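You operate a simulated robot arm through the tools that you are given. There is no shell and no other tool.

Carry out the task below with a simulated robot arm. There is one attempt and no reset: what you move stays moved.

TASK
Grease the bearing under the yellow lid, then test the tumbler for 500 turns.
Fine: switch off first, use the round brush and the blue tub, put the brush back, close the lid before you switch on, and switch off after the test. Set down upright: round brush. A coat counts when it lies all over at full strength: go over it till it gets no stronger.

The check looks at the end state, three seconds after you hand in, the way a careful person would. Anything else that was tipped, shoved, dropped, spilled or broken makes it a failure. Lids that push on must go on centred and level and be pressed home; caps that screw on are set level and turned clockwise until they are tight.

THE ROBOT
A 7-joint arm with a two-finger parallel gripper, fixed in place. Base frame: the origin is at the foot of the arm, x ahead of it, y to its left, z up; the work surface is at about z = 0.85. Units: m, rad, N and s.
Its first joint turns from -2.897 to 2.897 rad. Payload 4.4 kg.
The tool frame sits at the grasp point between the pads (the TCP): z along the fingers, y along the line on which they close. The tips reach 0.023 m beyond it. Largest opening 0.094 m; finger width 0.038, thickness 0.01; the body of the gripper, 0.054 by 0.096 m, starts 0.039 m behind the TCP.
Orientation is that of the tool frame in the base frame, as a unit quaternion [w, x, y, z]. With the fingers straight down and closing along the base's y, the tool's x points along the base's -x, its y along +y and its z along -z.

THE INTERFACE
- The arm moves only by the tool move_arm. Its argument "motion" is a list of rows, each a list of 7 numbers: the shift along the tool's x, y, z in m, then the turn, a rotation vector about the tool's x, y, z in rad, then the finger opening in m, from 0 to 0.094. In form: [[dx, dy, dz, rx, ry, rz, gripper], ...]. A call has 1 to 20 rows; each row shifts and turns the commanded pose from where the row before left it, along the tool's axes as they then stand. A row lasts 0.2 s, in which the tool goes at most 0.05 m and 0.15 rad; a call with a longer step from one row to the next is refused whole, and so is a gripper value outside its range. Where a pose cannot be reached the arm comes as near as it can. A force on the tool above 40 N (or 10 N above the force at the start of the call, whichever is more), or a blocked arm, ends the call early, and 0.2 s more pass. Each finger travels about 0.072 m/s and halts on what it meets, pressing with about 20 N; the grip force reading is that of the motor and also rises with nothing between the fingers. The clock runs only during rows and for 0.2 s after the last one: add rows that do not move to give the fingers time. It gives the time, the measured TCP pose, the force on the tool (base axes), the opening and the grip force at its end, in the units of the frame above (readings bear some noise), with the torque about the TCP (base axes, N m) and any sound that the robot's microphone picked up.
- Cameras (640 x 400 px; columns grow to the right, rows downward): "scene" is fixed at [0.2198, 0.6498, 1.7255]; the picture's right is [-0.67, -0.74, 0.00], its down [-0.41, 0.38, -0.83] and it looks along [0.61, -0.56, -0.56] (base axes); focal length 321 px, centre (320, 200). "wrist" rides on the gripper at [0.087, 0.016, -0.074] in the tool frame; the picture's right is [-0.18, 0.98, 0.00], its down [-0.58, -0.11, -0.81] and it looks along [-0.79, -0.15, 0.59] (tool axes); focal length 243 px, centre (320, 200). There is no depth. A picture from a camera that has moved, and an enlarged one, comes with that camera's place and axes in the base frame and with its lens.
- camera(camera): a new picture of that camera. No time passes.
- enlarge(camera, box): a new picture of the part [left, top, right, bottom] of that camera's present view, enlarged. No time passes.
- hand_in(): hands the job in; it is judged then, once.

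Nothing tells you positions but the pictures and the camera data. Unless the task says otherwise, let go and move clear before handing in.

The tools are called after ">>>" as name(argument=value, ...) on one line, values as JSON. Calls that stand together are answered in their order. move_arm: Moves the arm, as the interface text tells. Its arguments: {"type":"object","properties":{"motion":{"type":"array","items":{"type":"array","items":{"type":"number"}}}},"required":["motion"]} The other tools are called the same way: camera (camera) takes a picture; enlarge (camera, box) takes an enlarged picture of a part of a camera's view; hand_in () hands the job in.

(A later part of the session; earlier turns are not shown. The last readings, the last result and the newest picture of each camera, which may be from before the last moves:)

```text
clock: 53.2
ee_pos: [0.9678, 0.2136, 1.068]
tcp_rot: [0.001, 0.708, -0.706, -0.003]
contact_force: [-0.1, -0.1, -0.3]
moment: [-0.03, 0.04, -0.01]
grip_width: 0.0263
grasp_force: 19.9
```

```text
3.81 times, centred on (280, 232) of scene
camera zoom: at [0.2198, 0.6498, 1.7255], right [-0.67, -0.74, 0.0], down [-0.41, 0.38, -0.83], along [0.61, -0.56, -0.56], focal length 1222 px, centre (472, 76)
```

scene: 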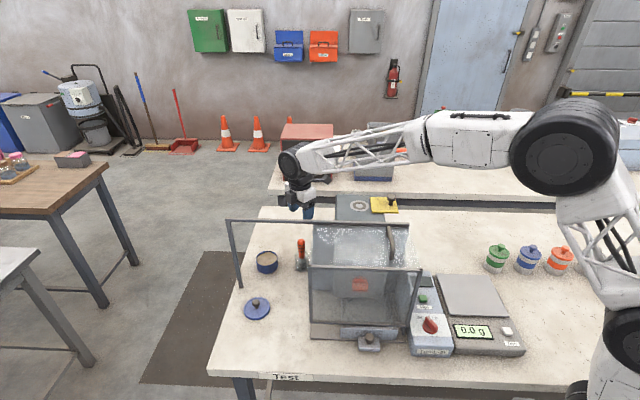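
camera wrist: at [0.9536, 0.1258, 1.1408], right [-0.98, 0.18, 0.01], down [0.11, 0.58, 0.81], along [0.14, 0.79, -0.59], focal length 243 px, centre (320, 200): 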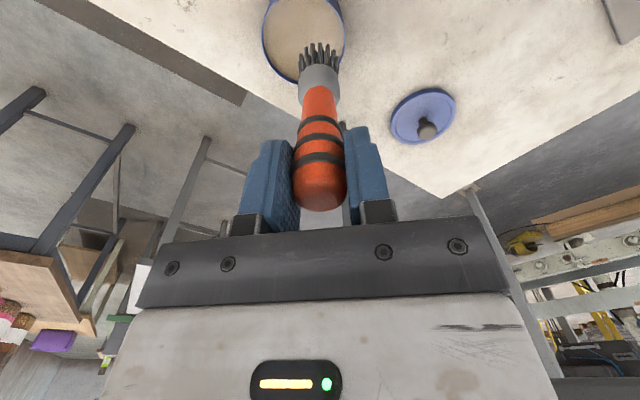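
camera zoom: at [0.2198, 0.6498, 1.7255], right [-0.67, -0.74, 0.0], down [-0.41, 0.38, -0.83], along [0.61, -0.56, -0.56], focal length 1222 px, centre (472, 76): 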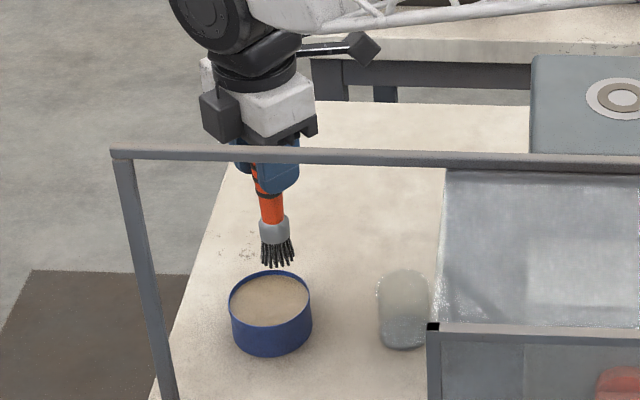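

The arm reaches here. The tub's centre is about (0.982, 0.216) with its rim at z ≈ 0.892, so I'll shift outwards slightly and descend until the bristles are just above the grease.

>>> move_arm(motion=[[-0.0005, -0.006, 0, 0, 0, 0, 0.015], [0, 0, 0.02, 0, 0, 0, 0.015], [0, 0, 0.02, 0, 0, 0, 0.015], [0, 0, 0.012, 0, 0, 0, 0.015], [0, 0, 0, 0, 0, 0, 0.015]])

>>> enlarge(camera="wrist", box=[230, 0, 410, 120])

>>> enlarge(camera="scene", box=[220, 190, 340, 290])

```text
clock: 54.4
ee_pos: [0.9756, 0.2142, 1.0139]
tcp_rot: [0.002, 0.708, -0.706, -0.003]
contact_force: [-0.3, 0.1, -0.1]
moment: [0.02, 0.05, -0.02]
grip_width: 0.0263
grasp_force: 20.1
```

```text
3.33 times, centred on (320, 60) of wrist
camera zoom: at [0.9607, 0.1271, 1.0883], right [-0.98, 0.18, 0.01], down [0.11, 0.58, 0.81], along [0.14, 0.79, -0.59], focal length 809 px, centre (320, 667)
```

zoom: 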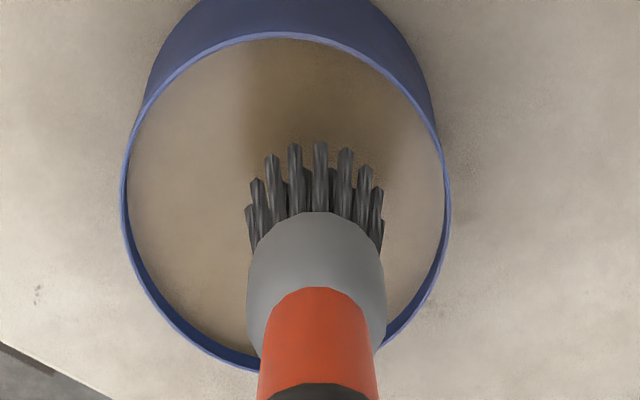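

```text
4.00 times, centred on (280, 240) of scene
camera zoom: at [0.2198, 0.6498, 1.7255], right [-0.67, -0.74, 0.0], down [-0.41, 0.38, -0.83], along [0.61, -0.56, -0.56], focal length 1283 px, centre (480, 40)
```

zoom: 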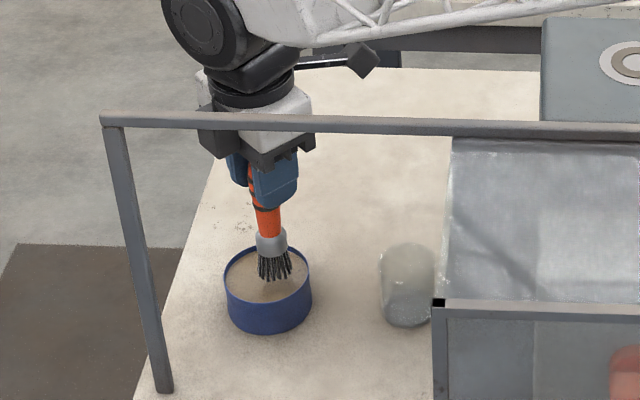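

The bristles are over the tub, about 8 mm from its centre. I'll lower them about 2 cm into the grease.

>>> move_arm(motion=[[0, -0.003, 0.007, 0, 0, 0, 0.015], [0, 0, 0.007, 0, 0, 0, 0.015], [0, 0, 0.006, 0, 0, 0, 0.015], [0, 0, 0, 0, 0, 0, 0.015]])

>>> enlarge(camera="wrist", box=[230, 0, 410, 120])

>>> enlarge(camera="scene", box=[240, 220, 320, 285])

```text
clock: 55.4
ee_pos: [0.9771, 0.2147, 0.9938]
tcp_rot: [0.002, 0.708, -0.706, -0.003]
contact_force: [0.9, -0.2, 12.0]
moment: [0.0, -0.08, 0.03]
grip_width: 0.0264
grasp_force: 20.2
```

```text
3.33 times, centred on (320, 60) of wrist
camera zoom: at [0.9631, 0.127, 1.0682], right [-0.98, 0.18, 0.01], down [0.11, 0.58, 0.81], along [0.14, 0.79, -0.59], focal length 809 px, centre (320, 667)
```

zoom: 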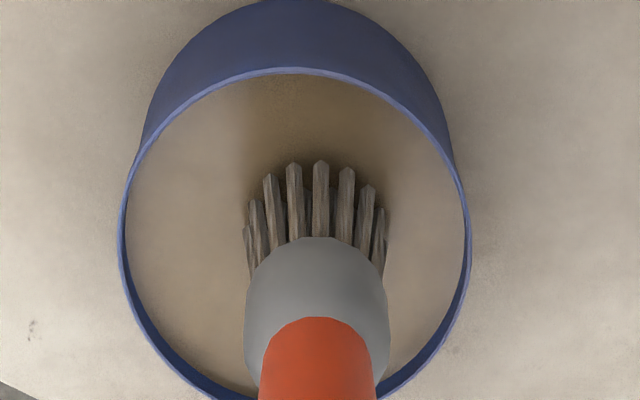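

```text
6.15 times, centred on (280, 252) of scene
camera zoom: at [0.2198, 0.6498, 1.7255], right [-0.67, -0.74, 0.0], down [-0.41, 0.38, -0.83], along [0.61, -0.56, -0.56], focal length 1974 px, centre (566, -123)
```

zoom: 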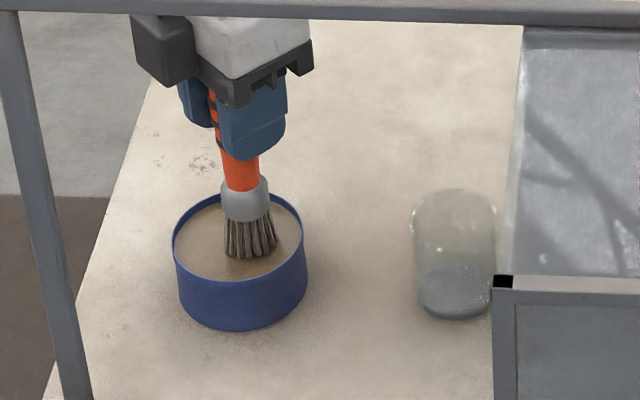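

The bristles have turned tan, so they are loaded with grease (12 N contact on the grease surface). I'll lift, travel along behind the rail and hover over the bearing.

>>> move_arm(motion=[[0, 0, -0.01, 0, 0, 0, 0.015], [0, 0, -0.02, 0, 0, 0, 0.015], [0, 0, -0.045, 0, 0, 0, 0.015], [0, 0, -0.048, 0, 0, 0, 0.015], [0, 0, -0.048, 0, 0, 0, 0.015], [0, 0, -0.048, 0, 0, 0, 0.015], [0, 0, -0.048, 0, 0, 0, 0.015], [0, 0, -0.048, 0, 0, 0, 0.015], [0.03, 0.0339, 0, 0, 0, 0, 0.015], [0.03, 0.0339, 0, 0, 0, 0, 0.015], [0.03, 0.0339, 0, 0, 0, 0, 0.015], [0.03, 0.0339, 0, 0, 0, 0, 0.015], [0.03, 0.0339, 0, 0, 0, 0, 0.015], [0.03, 0.0339, 0, 0, 0, 0, 0.015], [0.03, 0.0339, 0, 0, 0, 0, 0.015], [0, 0, 0, 0, 0, 0, 0.015]])

>>> camera(camera="wrist")

>>> camera(camera="scene")

>>> enlarge(camera="scene", box=[300, 130, 420, 240])

```text
clock: 58.8
ee_pos: [0.7419, 0.0027, 1.3103]
tcp_rot: [0.003, 0.708, -0.706, -0.003]
contact_force: [-0.9, 0.8, -0.2]
moment: [-0.01, -0.01, 0.02]
grip_width: 0.0263
grasp_force: 19.9
```

```text
taken
camera wrist: at [0.7282, -0.0849, 1.3843], right [-0.98, 0.18, 0.01], down [0.11, 0.58, 0.81], along [0.14, 0.79, -0.59], focal length 243 px, centre (320, 200)
```

wrist: 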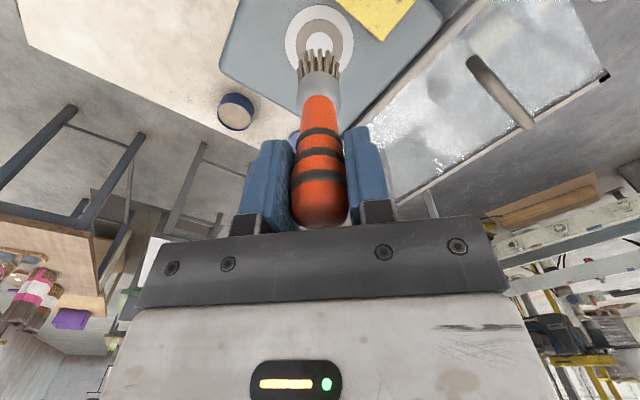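

```text
taken
```

scene: 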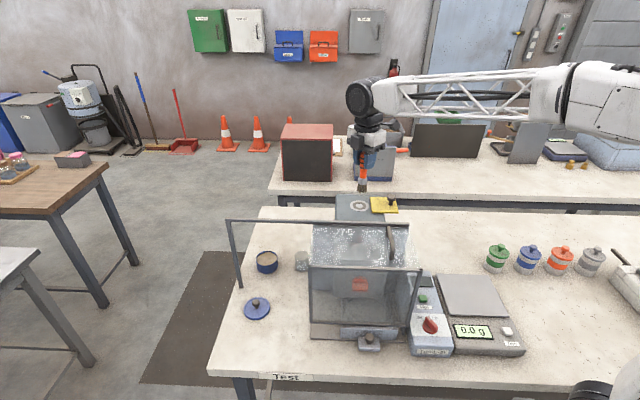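

```text
3.64 times, centred on (360, 185) of scene
camera zoom: at [0.2198, 0.6498, 1.7255], right [-0.67, -0.74, 0.0], down [-0.41, 0.38, -0.83], along [0.61, -0.56, -0.56], focal length 1166 px, centre (174, 254)
```

zoom: 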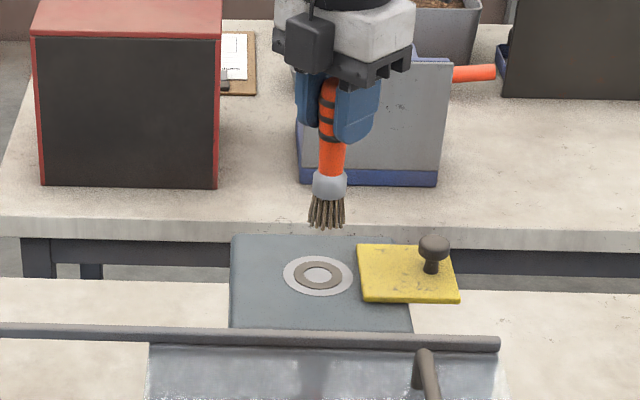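

The brush is over the bearing; it has slid up a few millimetres in the grip from the dip. I'll zoom to align the tip with the ring.

>>> enlarge(camera="wrist", box=[240, 0, 420, 120])

>>> enlarge(camera="scene", box=[330, 165, 400, 225])

```text
3.33 times, centred on (330, 60) of wrist
camera zoom: at [0.7282, -0.0849, 1.3843], right [-0.98, 0.18, 0.01], down [0.11, 0.58, 0.81], along [0.14, 0.79, -0.59], focal length 809 px, centre (287, 667)
```

zoom: 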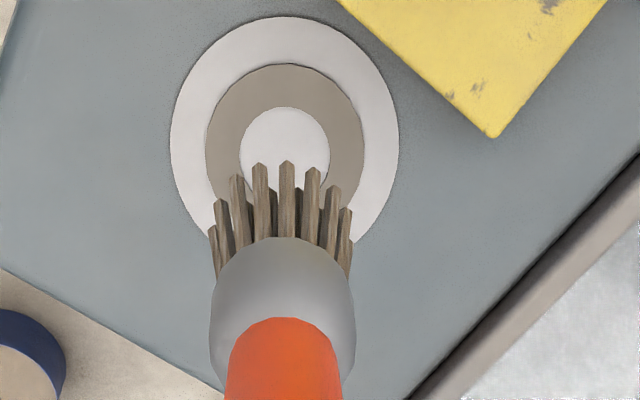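

```text
6.67 times, centred on (365, 195) of scene
camera zoom: at [0.2198, 0.6498, 1.7255], right [-0.67, -0.74, 0.0], down [-0.41, 0.38, -0.83], along [0.61, -0.56, -0.56], focal length 2139 px, centre (20, 233)
```

zoom: 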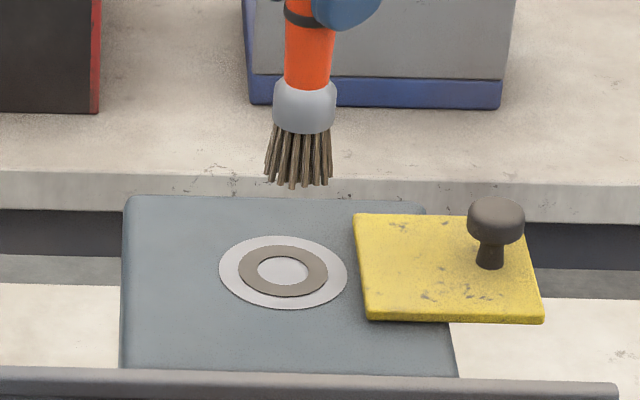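

The tip is about 0.110 m below the TCP and nearly centred. I'll start at a point 12 mm off the bearing centre and descend gently to just touch the ring.

>>> move_arm(motion=[[-0.0038, -0.0121, 0.01, 0, 0, 0, 0.015], [0, 0, 0.015, 0, 0, 0, 0.015], [0, 0, 0.015, 0, 0, 0, 0.015], [0, 0, 0.004, 0, 0, 0, 0.015], [0, 0, 0.002, 0, 0, 0, 0.015], [0, 0, 0, 0, 0, 0, 0.015]])

>>> enlarge(camera="wrist", box=[240, 0, 420, 120])

>>> enlarge(camera="scene", box=[330, 165, 400, 225])

```text
clock: 60.2
ee_pos: [0.7549, 0.0068, 1.2643]
tcp_rot: [0.003, 0.709, -0.706, -0.004]
contact_force: [-0.1, 0.3, -1.1]
moment: [0.02, 0.01, 0.0]
grip_width: 0.0264
grasp_force: 19.9
```

```text
3.33 times, centred on (330, 60) of wrist
camera zoom: at [0.7407, -0.0802, 1.3387], right [-0.98, 0.18, 0.01], down [0.11, 0.58, 0.81], along [0.14, 0.79, -0.59], focal length 809 px, centre (287, 667)
```

zoom: 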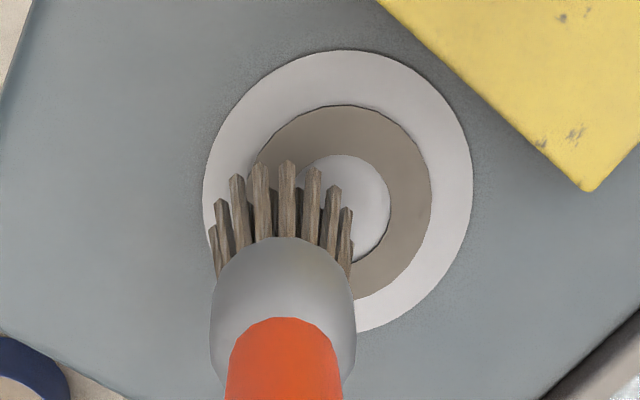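

```text
6.67 times, centred on (365, 195) of scene
camera zoom: at [0.2198, 0.6498, 1.7255], right [-0.67, -0.74, 0.0], down [-0.41, 0.38, -0.83], along [0.61, -0.56, -0.56], focal length 2139 px, centre (20, 233)
```

zoom: 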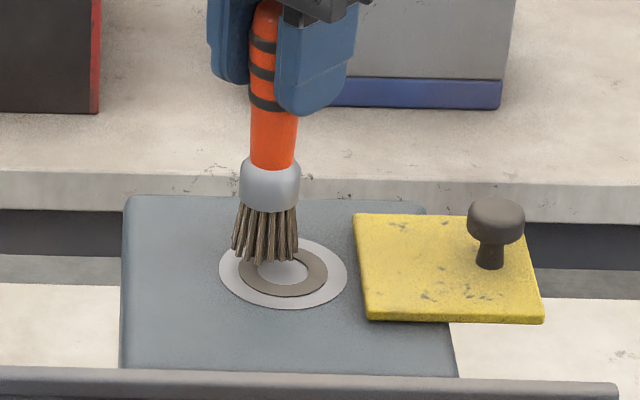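

The tip is still several millimetres above the ring, offset about 12 mm in +x as planned. I'll descend in 2 mm steps and watch the force.

>>> move_arm(motion=[[0, 0, 0.002, 0, 0, 0, 0.015], [0, 0, 0.002, 0, 0, 0, 0.015], [0, 0, 0.002, 0, 0, 0, 0.015], [0, 0, 0, 0, 0, 0, 0.015]])

>>> enlarge(camera="scene", box=[330, 165, 400, 225])

```text
clock: 61.2
ee_pos: [0.7552, 0.0076, 1.2585]
tcp_rot: [0.002, 0.709, -0.706, -0.003]
contact_force: [0.0, 0.3, -0.5]
moment: [0.03, -0.02, -0.03]
grip_width: 0.0265
grasp_force: 20.1
```

```text
6.67 times, centred on (365, 195) of scene
camera zoom: at [0.2198, 0.6498, 1.7255], right [-0.67, -0.74, 0.0], down [-0.41, 0.38, -0.83], along [0.61, -0.56, -0.56], focal length 2139 px, centre (20, 233)
```

zoom: 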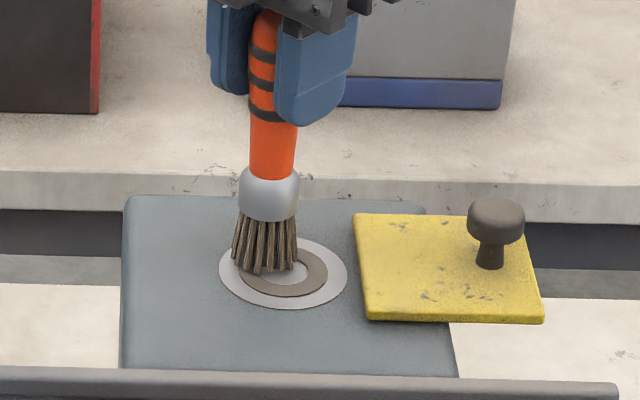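

No contact yet, so I'll go down a little more.

>>> move_arm(motion=[[0, 0, 0.0015, 0, 0, 0, 0.015], [0, 0, 0.0015, 0, 0, 0, 0.015], [0, 0, 0, 0, 0, 0, 0.015]])

>>> enlarge(camera="wrist", box=[240, 0, 420, 120])

```text
clock: 62.0
ee_pos: [0.7547, 0.0068, 1.2557]
tcp_rot: [0.002, 0.708, -0.706, -0.003]
contact_force: [0.9, -0.7, 13.5]
moment: [-0.01, -0.04, 0.01]
grip_width: 0.0263
grasp_force: 20.1
```

```text
3.33 times, centred on (330, 60) of wrist
camera zoom: at [0.7408, -0.0799, 1.3306], right [-0.98, 0.18, 0.01], down [0.11, 0.58, 0.81], along [0.14, 0.79, -0.59], focal length 809 px, centre (287, 667)
```

zoom: 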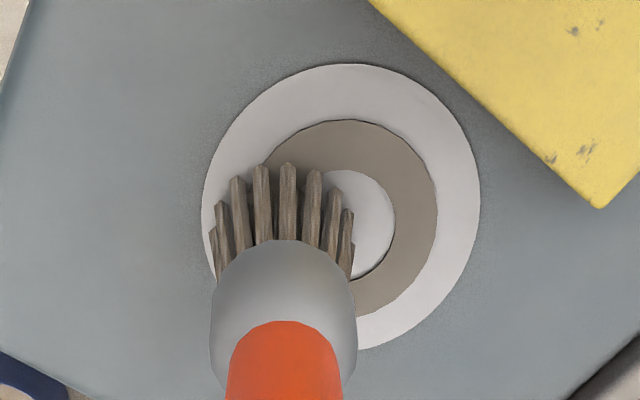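

Contact now at about 13 N with the brush offset ~12.5 mm from the bearing centre. I'll lighten slightly and brush one full circle around the ring.

>>> move_arm(motion=[[-0.00435, 0.0015, -0.0007, 0, 0, 0, 0.015], [-0.00465, 0.00465, 0, 0, 0, 0, 0.015], [-0.0017, 0.00635, 0, 0, 0, 0, 0.015], [0.0017, 0.00635, 0, 0, 0, 0, 0.015], [0.00465, 0.00465, 0, 0, 0, 0, 0.015], [0.00635, 0.0017, 0, 0, 0, 0, 0.015], [0.00635, -0.0017, 0, 0, 0, 0, 0.015], [0.00465, -0.00465, 0, 0, 0, 0, 0.015], [0.0017, -0.00635, 0, 0, 0, 0, 0.015], [-0.0017, -0.00635, 0, 0, 0, 0, 0.015], [-0.00465, -0.00465, 0, 0, 0, 0, 0.015], [-0.00635, -0.0017, 0, 0, 0, 0, 0.015]])

>>> enlarge(camera="wrist", box=[240, 0, 420, 120])

>>> enlarge(camera="scene", box=[330, 165, 400, 225])

```text
clock: 64.6
ee_pos: [0.7563, 0.0055, 1.2577]
tcp_rot: [0.002, 0.708, -0.706, -0.003]
contact_force: [0.3, 0.5, -0.4]
moment: [0.02, 0.03, 0.02]
grip_width: 0.0264
grasp_force: 20.1
```

```text
3.33 times, centred on (330, 60) of wrist
camera zoom: at [0.7417, -0.0817, 1.3307], right [-0.98, 0.18, 0.01], down [0.11, 0.58, 0.81], along [0.14, 0.79, -0.59], focal length 809 px, centre (287, 667)
```

zoom: 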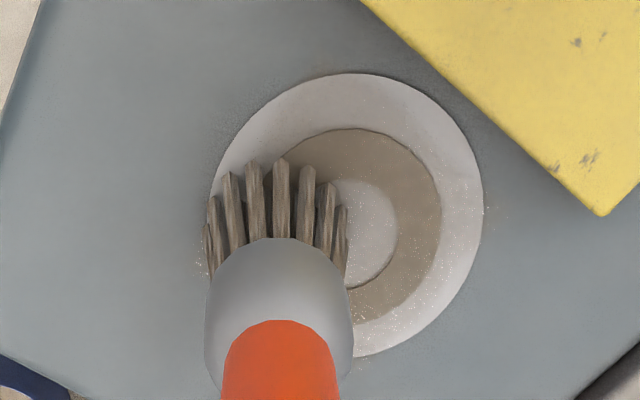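

```text
6.67 times, centred on (365, 195) of scene
camera zoom: at [0.2198, 0.6498, 1.7255], right [-0.67, -0.74, 0.0], down [-0.41, 0.38, -0.83], along [0.61, -0.56, -0.56], focal length 2139 px, centre (20, 233)
```

zoom: 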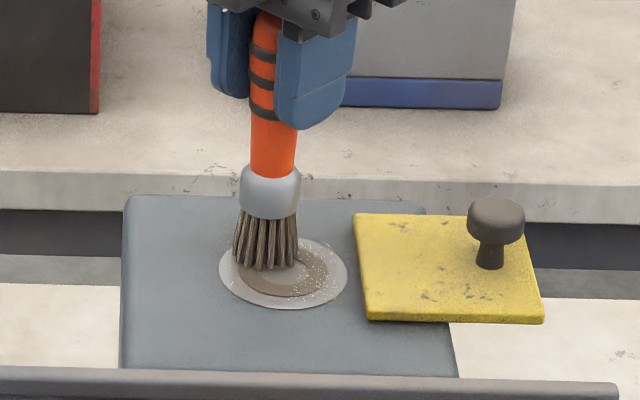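

Some grease film is on the ring but faint. I'll lift the brush aside to view the coat clearly.

>>> move_arm(motion=[[0, 0, -0.02, 0, 0, 0, 0.015], [0, -0.03, -0.02, 0, 0, 0, 0.015], [0, -0.03, 0, 0, 0, 0, 0.015], [0, 0, 0, 0, 0, 0, 0.015]])

>>> camera(camera="wrist")

>>> enlarge(camera="scene", box=[340, 190, 385, 225])

>>> enlarge(camera="wrist", box=[330, 0, 490, 110])

```text
clock: 65.6
ee_pos: [0.8159, 0.0041, 1.2969]
tcp_rot: [0.003, 0.708, -0.706, -0.004]
contact_force: [0.7, 0.0, -0.3]
moment: [-0.02, 0.0, 0.0]
grip_width: 0.0263
grasp_force: 20.0
```

```text
taken
camera wrist: at [0.8018, -0.083, 1.3709], right [-0.98, 0.18, 0.01], down [0.11, 0.58, 0.81], along [0.14, 0.79, -0.59], focal length 243 px, centre (320, 200)
```

wrist: 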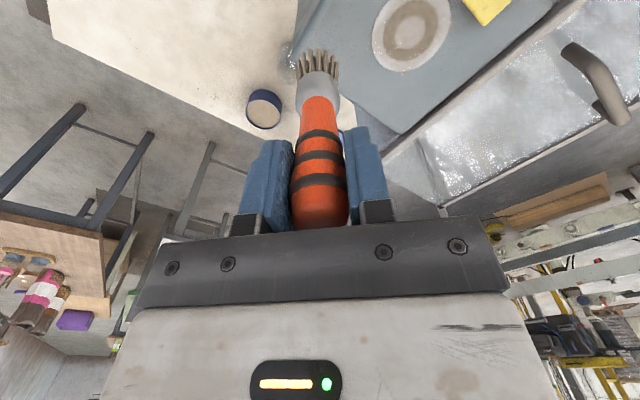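

```text
11.43 times, centred on (362, 208) of scene
camera zoom: at [0.2198, 0.6498, 1.7255], right [-0.67, -0.74, 0.0], down [-0.41, 0.38, -0.83], along [0.61, -0.56, -0.56], focal length 3666 px, centre (-166, 114)
```

zoom: 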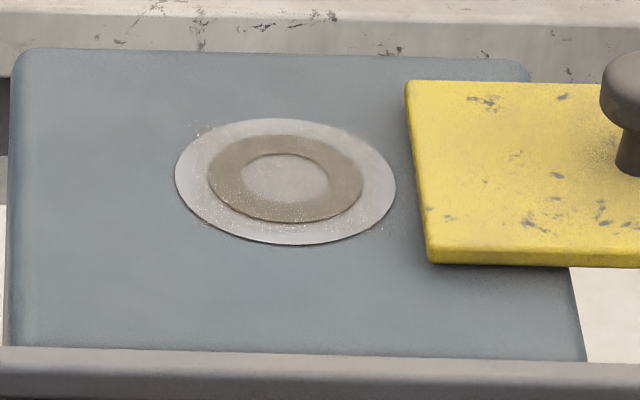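

```text
3.64 times, centred on (410, 55) of wrist
camera zoom: at [0.8018, -0.083, 1.3709], right [-0.98, 0.18, 0.01], down [0.11, 0.58, 0.81], along [0.14, 0.79, -0.59], focal length 882 px, centre (-7, 727)
```

zoom: 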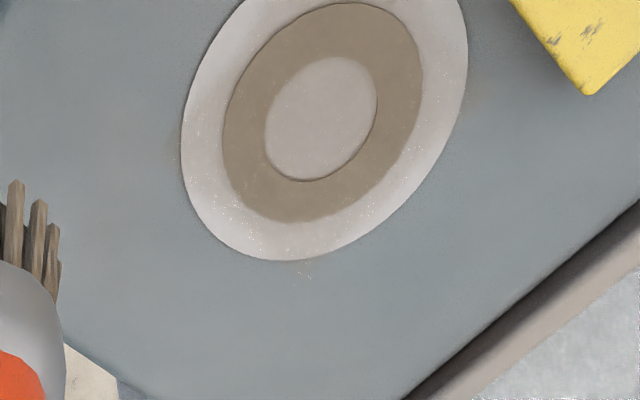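

A faint speckled film now covers the disc, reaching just past its edge. I'll go over it again on a slightly tighter circle (11.5 mm) with firmer contact.

>>> move_arm(motion=[[0, 0.03, 0, 0, 0, 0, 0.015], [-0.0007, 0.0322, 0, 0, 0, 0, 0.015], [0, 0, 0.02, 0, 0, 0, 0.015], [0, 0, 0.017, 0, 0, 0, 0.015], [0, 0, 0.0042, 0, 0, 0, 0.015], [-0.00575, 0.00154, 0, 0, 0, 0, 0.015], [-0.00421, 0.00421, 0, 0, 0, 0, 0.015], [-0.00154, 0.00575, 0, 0, 0, 0, 0.015], [0.00154, 0.00575, 0, 0, 0, 0, 0.015], [0.00421, 0.00421, 0, 0, 0, 0, 0.015], [0.00575, 0.00154, 0, 0, 0, 0, 0.015], [0.00575, -0.00154, 0, 0, 0, 0, 0.015], [0.00421, -0.00421, 0, 0, 0, 0, 0.015], [0.00154, -0.00575, 0, 0, 0, 0, 0.015], [-0.00154, -0.00575, 0, 0, 0, 0, 0.015], [-0.00421, -0.00421, 0, 0, 0, 0, 0.015], [-0.00575, -0.00154, 0, 0, 0, 0, 0.015]])

>>> enlarge(camera="wrist", box=[240, 0, 420, 120])

>>> enlarge(camera="scene", box=[340, 190, 385, 225])

```text
clock: 69.2
ee_pos: [0.754, 0.0069, 1.2564]
tcp_rot: [0.002, 0.708, -0.707, -0.003]
contact_force: [0.0, 0.3, -0.5]
moment: [-0.04, 0.02, -0.02]
grip_width: 0.0263
grasp_force: 19.9
```

```text
3.33 times, centred on (330, 60) of wrist
camera zoom: at [0.7391, -0.0808, 1.3299], right [-0.98, 0.18, 0.01], down [0.11, 0.58, 0.81], along [0.14, 0.79, -0.59], focal length 809 px, centre (287, 667)
```

zoom: 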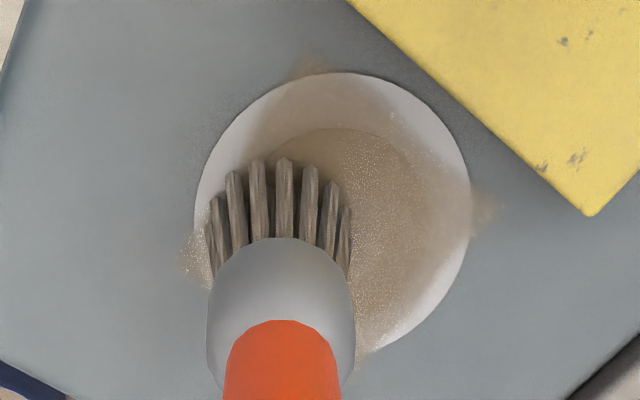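

```text
11.43 times, centred on (362, 208) of scene
camera zoom: at [0.2198, 0.6498, 1.7255], right [-0.67, -0.74, 0.0], down [-0.41, 0.38, -0.83], along [0.61, -0.56, -0.56], focal length 3666 px, centre (-166, 114)
```

zoom: 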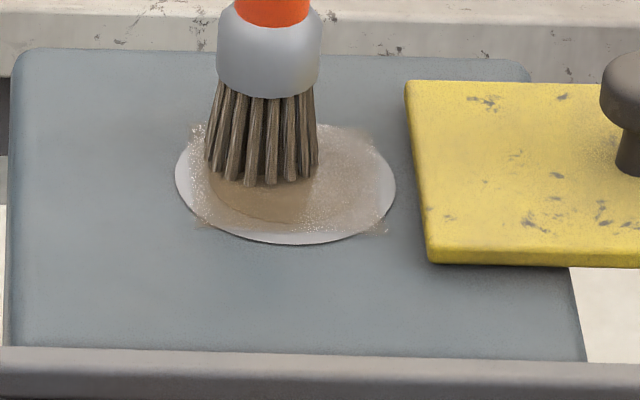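

The coat is building as a roughly square patch aligned with the housing, centred on the ring. I'll now follow a square path with half-side 12 mm, pressing slightly more, so the corners get covered too.

>>> move_arm(motion=[[0.00132, -0.00516, 0.0007, 0, 0, 0, 0.015], [0.00443, 0.00404, 0, 0, 0, 0, 0.015], [0.00443, 0.00404, 0, 0, 0, 0, 0.015], [0.00443, 0.00404, 0, 0, 0, 0, 0.015], [0.00443, 0.00404, 0, 0, 0, 0, 0.015], [-0.00404, 0.00443, 0, 0, 0, 0, 0.015], [-0.00404, 0.00443, 0, 0, 0, 0, 0.015], [-0.00404, 0.00443, 0, 0, 0, 0, 0.015], [-0.00404, 0.00443, 0, 0, 0, 0, 0.015], [-0.00443, -0.00404, 0, 0, 0, 0, 0.015], [-0.00443, -0.00404, 0, 0, 0, 0, 0.015], [-0.00443, -0.00404, 0, 0, 0, 0, 0.015], [-0.00443, -0.00404, 0, 0, 0, 0, 0.015], [0.00404, -0.00443, 0, 0, 0, 0, 0.015], [0.00404, -0.00443, 0, 0, 0, 0, 0.015], [0.00404, -0.00443, 0, 0, 0, 0, 0.015], [0.00404, -0.00443, 0, 0, 0, 0, 0.015]])

>>> enlarge(camera="wrist", box=[240, 0, 420, 120])

>>> enlarge(camera="scene", box=[340, 190, 385, 225])

```text
clock: 72.8
ee_pos: [0.758, 0.0046, 1.2556]
tcp_rot: [0.001, 0.708, -0.706, -0.004]
contact_force: [0.1, -0.3, -1.0]
moment: [0.0, -0.01, -0.01]
grip_width: 0.0265
grasp_force: 20.0
```

```text
3.33 times, centred on (330, 60) of wrist
camera zoom: at [0.7442, -0.0828, 1.3294], right [-0.98, 0.18, 0.01], down [0.11, 0.58, 0.81], along [0.14, 0.79, -0.59], focal length 809 px, centre (287, 667)
```

zoom: 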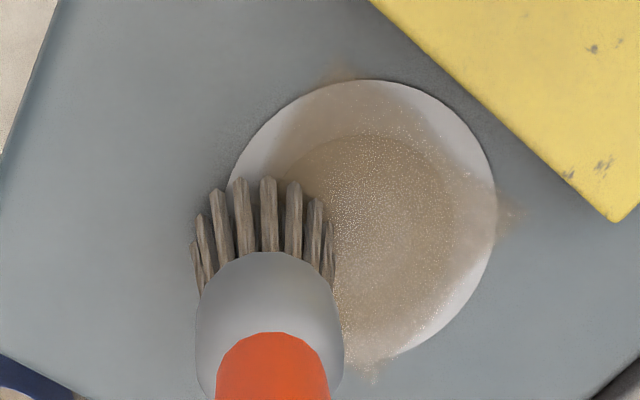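

```text
11.43 times, centred on (362, 208) of scene
camera zoom: at [0.2198, 0.6498, 1.7255], right [-0.67, -0.74, 0.0], down [-0.41, 0.38, -0.83], along [0.61, -0.56, -0.56], focal length 3666 px, centre (-166, 114)
```

zoom: 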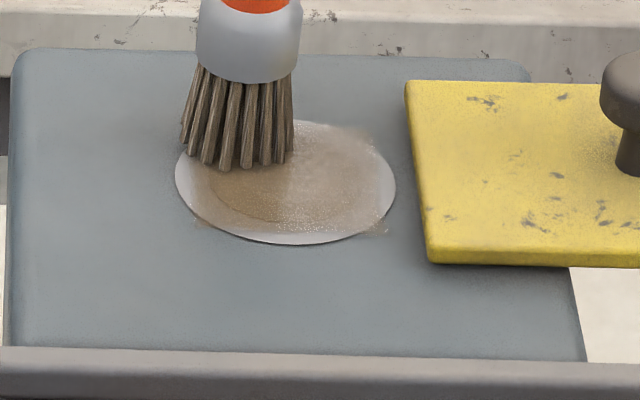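

The coat is getting stronger. I'll lift and look at the coat and the bristles' load.

>>> move_arm(motion=[[0, 0, -0.02, 0, 0, 0, 0.015], [0, -0.03, -0.02, 0, 0, 0, 0.015], [0, -0.03, 0, 0, 0, 0, 0.015], [0, 0, 0, 0, 0, 0, 0.015]])

>>> enlarge(camera="wrist", box=[270, 0, 490, 140])

>>> enlarge(camera="scene", box=[340, 190, 385, 225])

>>> enlarge(camera="scene", box=[310, 150, 400, 225])

```text
clock: 73.8
ee_pos: [0.8179, 0.0042, 1.2936]
tcp_rot: [0.002, 0.709, -0.706, -0.003]
contact_force: [-0.2, -0.2, -1.5]
moment: [0.03, 0.02, 0.0]
grip_width: 0.0265
grasp_force: 19.9
```

```text
2.86 times, centred on (380, 70) of wrist
camera zoom: at [0.8044, -0.0825, 1.3683], right [-0.98, 0.18, 0.01], down [0.11, 0.58, 0.81], along [0.14, 0.79, -0.59], focal length 693 px, centre (149, 571)
```

zoom: 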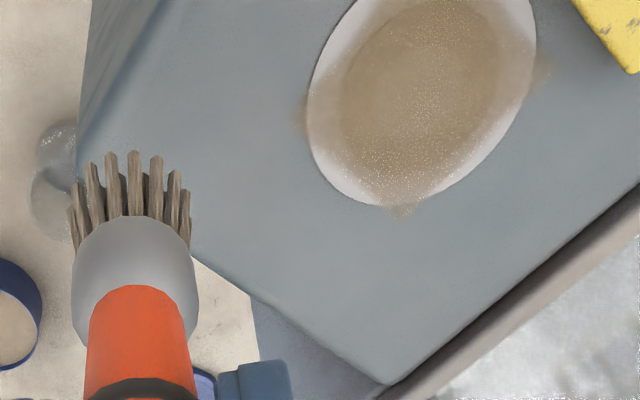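

```text
11.43 times, centred on (362, 208) of scene
camera zoom: at [0.2198, 0.6498, 1.7255], right [-0.67, -0.74, 0.0], down [-0.41, 0.38, -0.83], along [0.61, -0.56, -0.56], focal length 3666 px, centre (-166, 114)
```

zoom: 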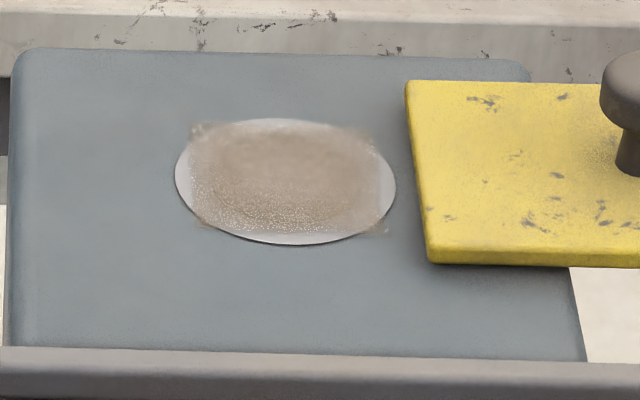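

```text
5.33 times, centred on (355, 188) of scene
camera zoom: at [0.2198, 0.6498, 1.7255], right [-0.67, -0.74, 0.0], down [-0.41, 0.38, -0.83], along [0.61, -0.56, -0.56], focal length 1711 px, centre (133, 267)
```

zoom: 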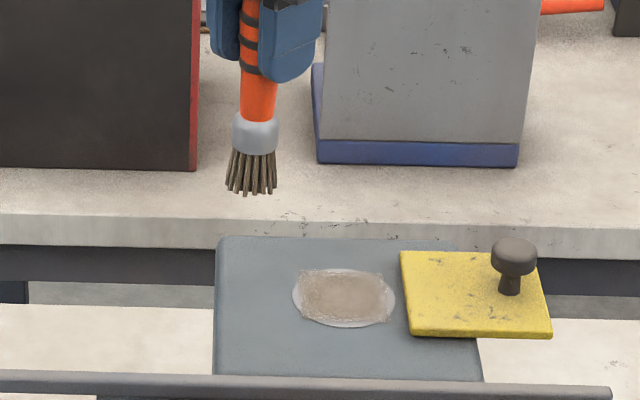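

The coat is now a strong semi-transparent patch and still increasing. The brush tip has shifted about 6 mm to +x in the grip, so I'll recentre the path for another square pass with a bit more pressure.

>>> move_arm(motion=[[0, 0.03, 0, 0, 0, 0, 0.015], [-0.0014, 0.0322, 0, 0, 0, 0, 0.015], [0, 0, 0.02, 0, 0, 0, 0.015], [0, 0, 0.0191, 0, 0, 0, 0.015], [0.00443, 0.00404, 0, 0, 0, 0, 0.015], [0.00443, 0.00404, 0, 0, 0, 0, 0.015], [0.00443, 0.00404, 0, 0, 0, 0, 0.015], [0.00443, 0.00404, 0, 0, 0, 0, 0.015], [-0.00404, 0.00443, 0, 0, 0, 0, 0.015], [-0.00404, 0.00443, 0, 0, 0, 0, 0.015], [-0.00404, 0.00443, 0, 0, 0, 0, 0.015], [-0.00404, 0.00443, 0, 0, 0, 0, 0.015], [-0.00443, -0.00404, 0, 0, 0, 0, 0.015], [-0.00443, -0.00404, 0, 0, 0, 0, 0.015], [-0.00443, -0.00404, 0, 0, 0, 0, 0.015], [-0.00443, -0.00404, 0, 0, 0, 0, 0.015], [0.00404, -0.00443, 0, 0, 0, 0, 0.015], [0.00404, -0.00443, 0, 0, 0, 0, 0.015], [0.00404, -0.00443, 0, 0, 0, 0, 0.015], [0.00404, -0.00443, 0, 0, 0, 0, 0.015]])

>>> enlarge(camera="wrist", box=[240, 0, 420, 120])

>>> enlarge(camera="scene", box=[340, 190, 385, 225])

```text
clock: 78.0
ee_pos: [0.7562, 0.0051, 1.2567]
tcp_rot: [0.002, 0.708, -0.706, -0.003]
contact_force: [0.3, 0.3, -1.0]
moment: [-0.02, -0.01, 0.02]
grip_width: 0.0262
grasp_force: 19.8
```

```text
3.33 times, centred on (330, 60) of wrist
camera zoom: at [0.7418, -0.0812, 1.3305], right [-0.98, 0.18, 0.01], down [0.11, 0.58, 0.81], along [0.14, 0.79, -0.59], focal length 809 px, centre (287, 667)
```

zoom: 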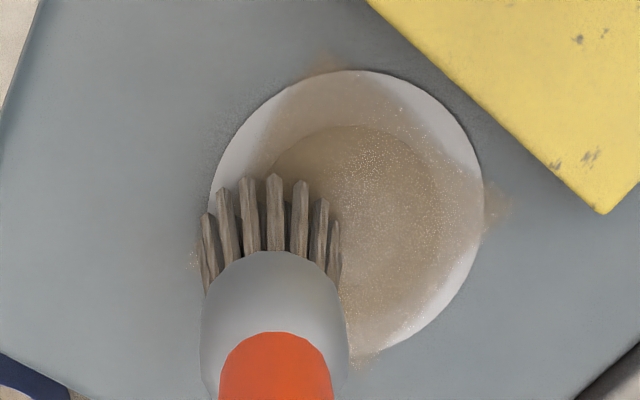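

```text
11.43 times, centred on (362, 208) of scene
camera zoom: at [0.2198, 0.6498, 1.7255], right [-0.67, -0.74, 0.0], down [-0.41, 0.38, -0.83], along [0.61, -0.56, -0.56], focal length 3666 px, centre (-166, 114)
```

zoom: 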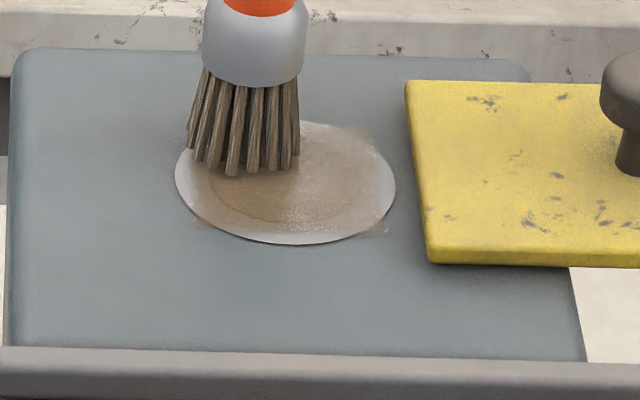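

There is no contact force, so this pass was probably too light. I'll lower in small steps until I feel contact again.

>>> move_arm(motion=[[0, 0, 0.001, 0, 0, 0, 0.015], [0, 0, 0.001, 0, 0, 0, 0.015], [0, 0, 0, 0, 0, 0, 0.015]])

```text
clock: 78.8
ee_pos: [0.7553, 0.0058, 1.2545]
tcp_rot: [0.002, 0.709, -0.706, -0.003]
contact_force: [0.7, -0.6, 6.5]
moment: [-0.14, -0.04, 0.0]
grip_width: 0.0262
grasp_force: 20.1
```

Contact is back at about 6.5 N. I'll do a full square loop plus a smaller inner loop at this height.

>>> move_arm(motion=[[0.00443, 0.00404, 0, 0, 0, 0, 0.015], [0.00443, 0.00404, 0, 0, 0, 0, 0.015], [0.00443, 0.00404, 0, 0, 0, 0, 0.015], [0.00443, 0.00404, 0, 0, 0, 0, 0.015], [-0.00404, 0.00443, 0, 0, 0, 0, 0.015], [-0.00404, 0.00443, 0, 0, 0, 0, 0.015], [-0.00404, 0.00443, 0, 0, 0, 0, 0.015], [-0.00404, 0.00443, 0, 0, 0, 0, 0.015], [-0.00443, -0.00404, 0, 0, 0, 0, 0.015], [-0.00443, -0.00404, 0, 0, 0, 0, 0.015], [-0.00443, -0.00404, 0, 0, 0, 0, 0.015], [-0.00443, -0.00404, 0, 0, 0, 0, 0.015], [0.00404, -0.00443, 0, 0, 0, 0, 0.015], [0.00404, -0.00443, 0, 0, 0, 0, 0.015], [0.00404, -0.00443, 0, 0, 0, 0, 0.015], [0.00404, -0.00443, 0, 0, 0, 0, 0.015], [0.00039, 0.00848, 0, 0, 0, 0, 0.015], [0.00886, 0.00809, 0, 0, 0, 0, 0.015], [-0.00809, 0.00886, 0, 0, 0, 0, 0.015], [-0.00886, -0.00809, 0, 0, 0, 0, 0.015]])

>>> enlarge(camera="wrist", box=[240, 0, 420, 120])

>>> enlarge(camera="scene", box=[340, 190, 385, 225])

```text
clock: 83.0
ee_pos: [0.7384, 0.0147, 1.2546]
tcp_rot: [0.002, 0.708, -0.706, -0.004]
contact_force: [-0.3, -0.2, 0.0]
moment: [-0.02, 0.0, -0.02]
grip_width: 0.0262
grasp_force: 20.3
```

```text
3.33 times, centred on (330, 60) of wrist
camera zoom: at [0.7236, -0.0726, 1.3286], right [-0.98, 0.18, 0.01], down [0.11, 0.58, 0.81], along [0.14, 0.79, -0.59], focal length 809 px, centre (287, 667)
```

zoom: 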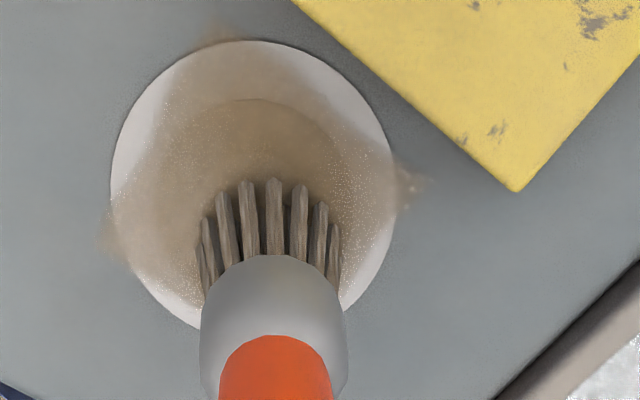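

```text
11.43 times, centred on (362, 208) of scene
camera zoom: at [0.2198, 0.6498, 1.7255], right [-0.67, -0.74, 0.0], down [-0.41, 0.38, -0.83], along [0.61, -0.56, -0.56], focal length 3666 px, centre (-166, 114)
```

zoom: 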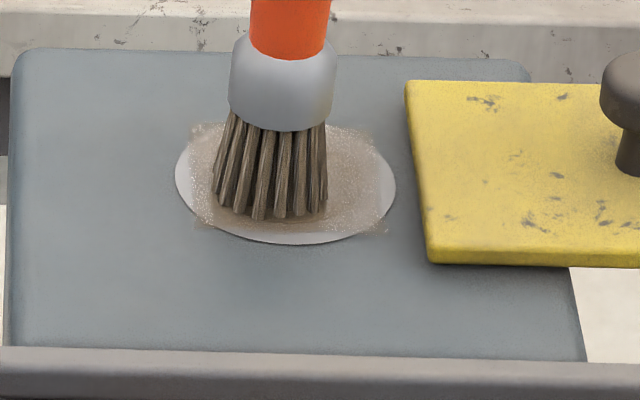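

The film keeps strengthening, and the path is biased about 3 mm towards the rail. I'll lift aside again and compare its strength.

>>> move_arm(motion=[[0, 0, -0.02, 0, 0, 0, 0.015], [0, -0.04, -0.02, 0, 0, 0, 0.015], [0, -0.04, 0, 0, 0, 0, 0.015], [0, 0, 0, 0, 0, 0, 0.015]])

>>> enlarge(camera="wrist", box=[270, 0, 490, 140])

>>> enlarge(camera="scene", box=[340, 190, 385, 225])

```text
clock: 84.0
ee_pos: [0.8193, 0.0137, 1.2913]
tcp_rot: [0.002, 0.708, -0.706, -0.003]
contact_force: [-1.2, 0.5, -0.6]
moment: [0.01, 0.0, 0.0]
grip_width: 0.0265
grasp_force: 20.2
```

```text
2.86 times, centred on (380, 70) of wrist
camera zoom: at [0.8052, -0.0745, 1.3659], right [-0.98, 0.18, 0.01], down [0.11, 0.58, 0.81], along [0.14, 0.79, -0.59], focal length 693 px, centre (149, 571)
```

zoom: 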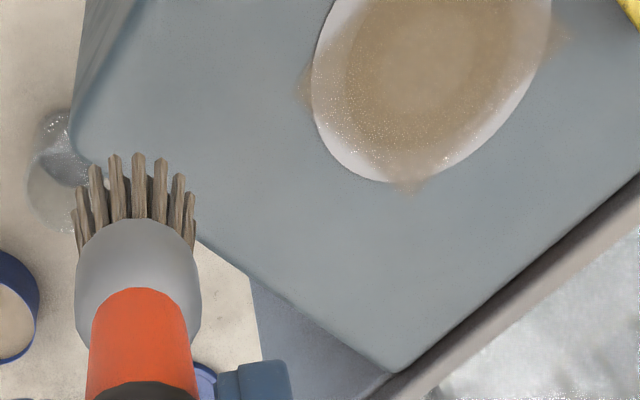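

```text
11.43 times, centred on (362, 208) of scene
camera zoom: at [0.2198, 0.6498, 1.7255], right [-0.67, -0.74, 0.0], down [-0.41, 0.38, -0.83], along [0.61, -0.56, -0.56], focal length 3666 px, centre (-166, 114)
```

zoom: 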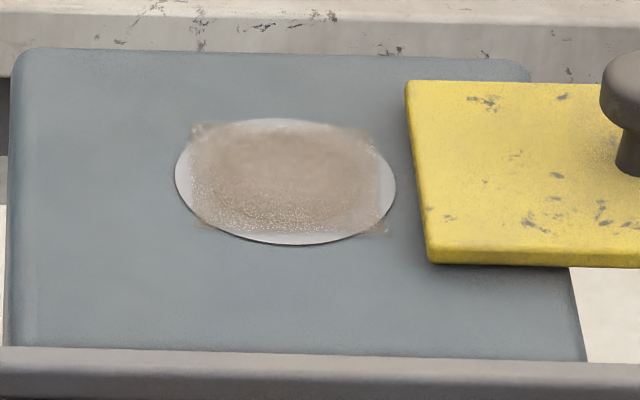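

The coat is strong in the middle and only slightly weaker at the margins. I'll recentre and make another square loop, lowering very slightly as I go to keep contact.

>>> move_arm(motion=[[0.0096, 0.03, 0, 0, 0, 0, 0.015], [0, 0.0315, 0, 0, 0, 0, 0.015], [0, 0, 0.02, 0, 0, 0, 0.015], [0, 0, 0.0172, 0, 0, 0, 0.015], [0.00443, 0.00404, 0.0002, 0, 0, 0, 0.015], [0.00443, 0.00404, 0.0002, 0, 0, 0, 0.015], [0.00443, 0.00404, 0.0002, 0, 0, 0, 0.015], [0.00443, 0.00404, 0.0002, 0, 0, 0, 0.015], [-0.00404, 0.00443, 0.0002, 0, 0, 0, 0.015], [-0.00404, 0.00443, 0.0002, 0, 0, 0, 0.015], [-0.00404, 0.00443, 0.0002, 0, 0, 0, 0.015], [-0.00404, 0.00443, 0.0002, 0, 0, 0, 0.015], [-0.00443, -0.00404, 0.0001, 0, 0, 0, 0.015], [-0.00443, -0.00404, 0.0001, 0, 0, 0, 0.015], [-0.00443, -0.00404, 0.0001, 0, 0, 0, 0.015], [-0.00443, -0.00404, 0.0001, 0, 0, 0, 0.015], [0.00404, -0.00443, 0.0001, 0, 0, 0, 0.015], [0.00404, -0.00443, 0.0001, 0, 0, 0, 0.015], [0.00404, -0.00443, 0.0001, 0, 0, 0, 0.015], [0.00404, -0.00443, 0.0001, 0, 0, 0, 0.015]])

>>> enlarge(camera="wrist", box=[240, 0, 420, 120])

>>> enlarge(camera="scene", box=[340, 190, 385, 225])

```text
clock: 88.2
ee_pos: [0.7566, 0.0042, 1.2545]
tcp_rot: [0.002, 0.708, -0.706, -0.003]
contact_force: [-0.8, 0.3, -0.2]
moment: [0.0, 0.01, 0.03]
grip_width: 0.0262
grasp_force: 20.2
```

```text
3.33 times, centred on (330, 60) of wrist
camera zoom: at [0.743, -0.0835, 1.3284], right [-0.98, 0.18, 0.01], down [0.11, 0.58, 0.81], along [0.14, 0.79, -0.59], focal length 809 px, centre (287, 667)
```

zoom: 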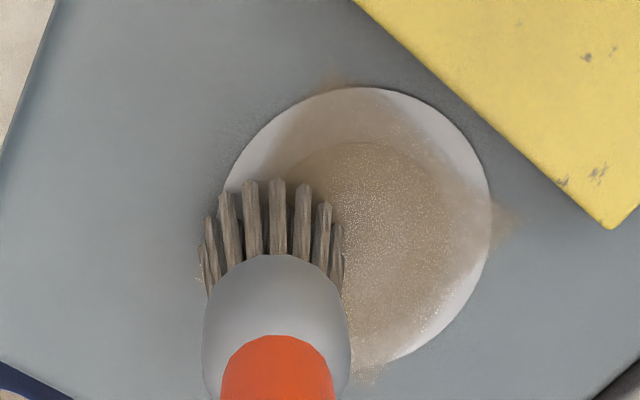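

```text
11.43 times, centred on (362, 208) of scene
camera zoom: at [0.2198, 0.6498, 1.7255], right [-0.67, -0.74, 0.0], down [-0.41, 0.38, -0.83], along [0.61, -0.56, -0.56], focal length 3666 px, centre (-166, 114)
```

zoom: 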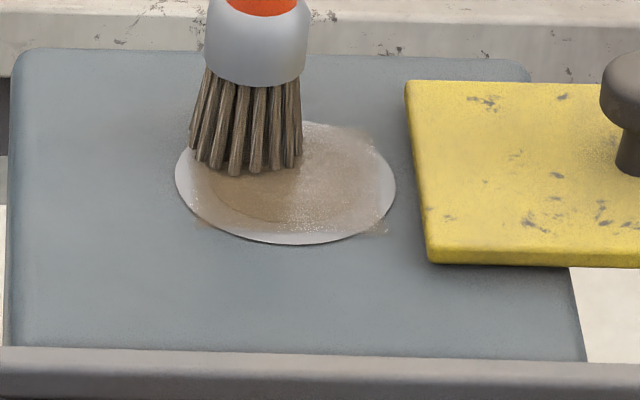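

I can't tell whether the strength has saturated or the brush is running dry, so I'll reload. I'll lift and travel back over the tub.

>>> move_arm(motion=[[0, 0, -0.02, 0, 0, 0, 0.015], [0, 0, -0.035, 0, 0, 0, 0.015], [-0.03, -0.0311, 0, 0, 0, 0, 0.015], [-0.03, -0.0311, 0, 0, 0, 0, 0.015], [-0.03, -0.0311, 0, 0, 0, 0, 0.015], [-0.03, -0.0311, 0, 0, 0, 0, 0.015], [-0.03, -0.0311, 0, 0, 0, 0, 0.015], [-0.03, -0.0311, 0, 0, 0, 0, 0.015], [-0.0303, -0.0308, 0, 0, 0, 0, 0.015], [0, 0, 0.048, 0, 0, 0, 0.015], [0, 0, 0.048, 0, 0, 0, 0.015], [0, 0, 0.048, 0, 0, 0, 0.015], [0, 0, 0.048, 0, 0, 0, 0.015], [0, 0, 0.048, 0, 0, 0, 0.015], [0, 0, 0.048, 0, 0, 0, 0.015], [0, 0, 0, 0, 0, 0, 0.015]])

>>> enlarge(camera="wrist", box=[230, 0, 410, 120])

>>> enlarge(camera="scene", box=[220, 190, 340, 290])

>>> enlarge(camera="scene", box=[340, 190, 385, 225])

```text
clock: 91.6
ee_pos: [0.9677, 0.2167, 1.0193]
tcp_rot: [0.002, 0.708, -0.706, -0.004]
contact_force: [-0.2, 1.5, -0.1]
moment: [-0.02, -0.01, 0.0]
grip_width: 0.0265
grasp_force: 19.9
```

```text
3.33 times, centred on (320, 60) of wrist
camera zoom: at [0.9548, 0.1296, 1.0927], right [-0.98, 0.18, 0.01], down [0.11, 0.58, 0.81], along [0.14, 0.79, -0.59], focal length 809 px, centre (320, 667)
```

zoom: 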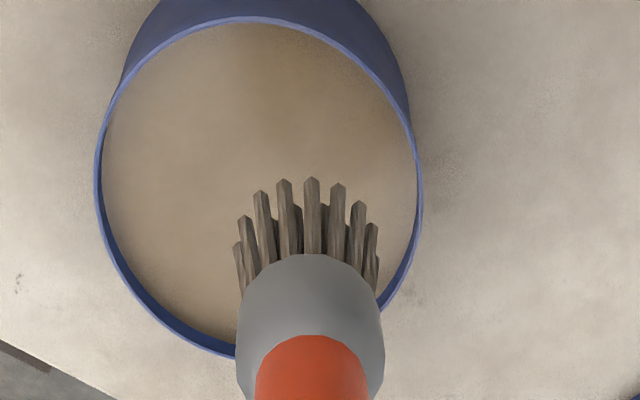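

```text
4.00 times, centred on (280, 240) of scene
camera zoom: at [0.2198, 0.6498, 1.7255], right [-0.67, -0.74, 0.0], down [-0.41, 0.38, -0.83], along [0.61, -0.56, -0.56], focal length 1283 px, centre (480, 40)
```

zoom: 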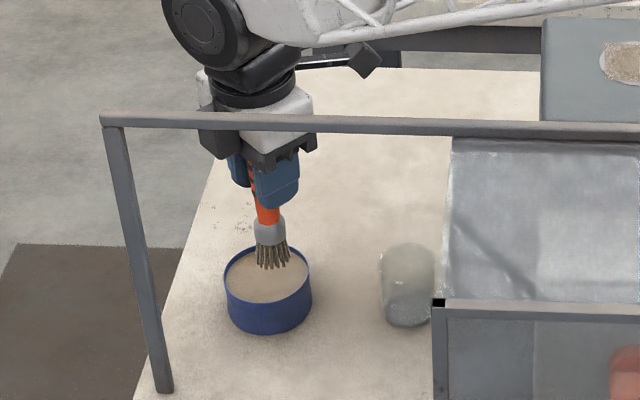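

```text
11.43 times, centred on (362, 208) of scene
camera zoom: at [0.2198, 0.6498, 1.7255], right [-0.67, -0.74, 0.0], down [-0.41, 0.38, -0.83], along [0.61, -0.56, -0.56], focal length 3666 px, centre (-166, 114)
```

zoom: 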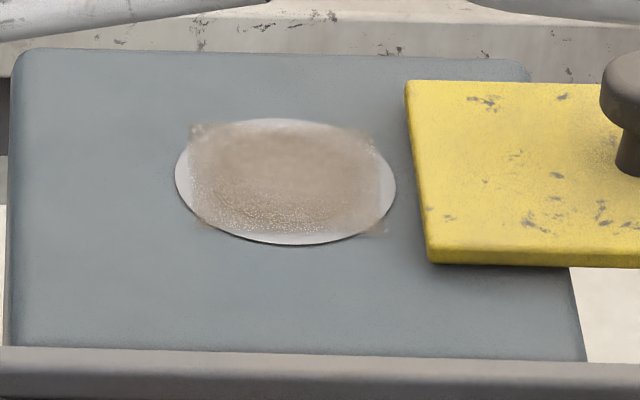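

The bristles look greyer than after the first dip, so reloading is right. I'll shift towards the tub's centre and lower to the grease.

>>> move_arm(motion=[[0.004, -0.008, 0, 0, 0, 0, 0.015], [0, 0, 0.01, 0, 0, 0, 0.015], [0, 0, 0.01, 0, 0, 0, 0.015], [0, 0, 0.005, 0, 0, 0, 0.015], [0, 0, 0, 0, 0, 0, 0.015]])

>>> enlarge(camera="wrist", box=[230, 0, 410, 120])

```text
clock: 92.8
ee_pos: [0.98, 0.2105, 0.9936]
tcp_rot: [0.003, 0.708, -0.706, -0.004]
contact_force: [-0.2, -0.2, -0.1]
moment: [-0.01, -0.02, -0.04]
grip_width: 0.0263
grasp_force: 19.7
```

```text
3.33 times, centred on (320, 60) of wrist
camera zoom: at [0.9654, 0.1247, 1.068], right [-0.98, 0.18, 0.01], down [0.11, 0.58, 0.81], along [0.14, 0.79, -0.59], focal length 809 px, centre (320, 667)
```

zoom: 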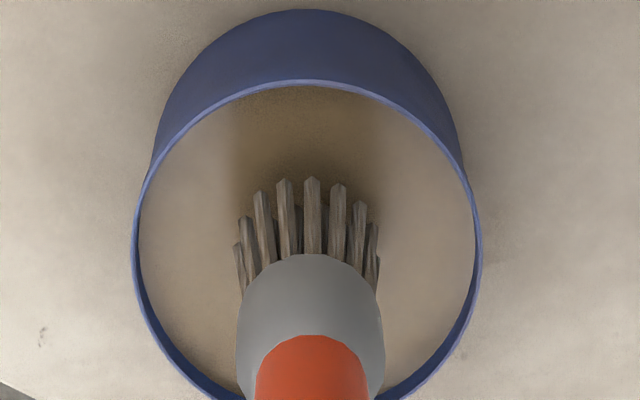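

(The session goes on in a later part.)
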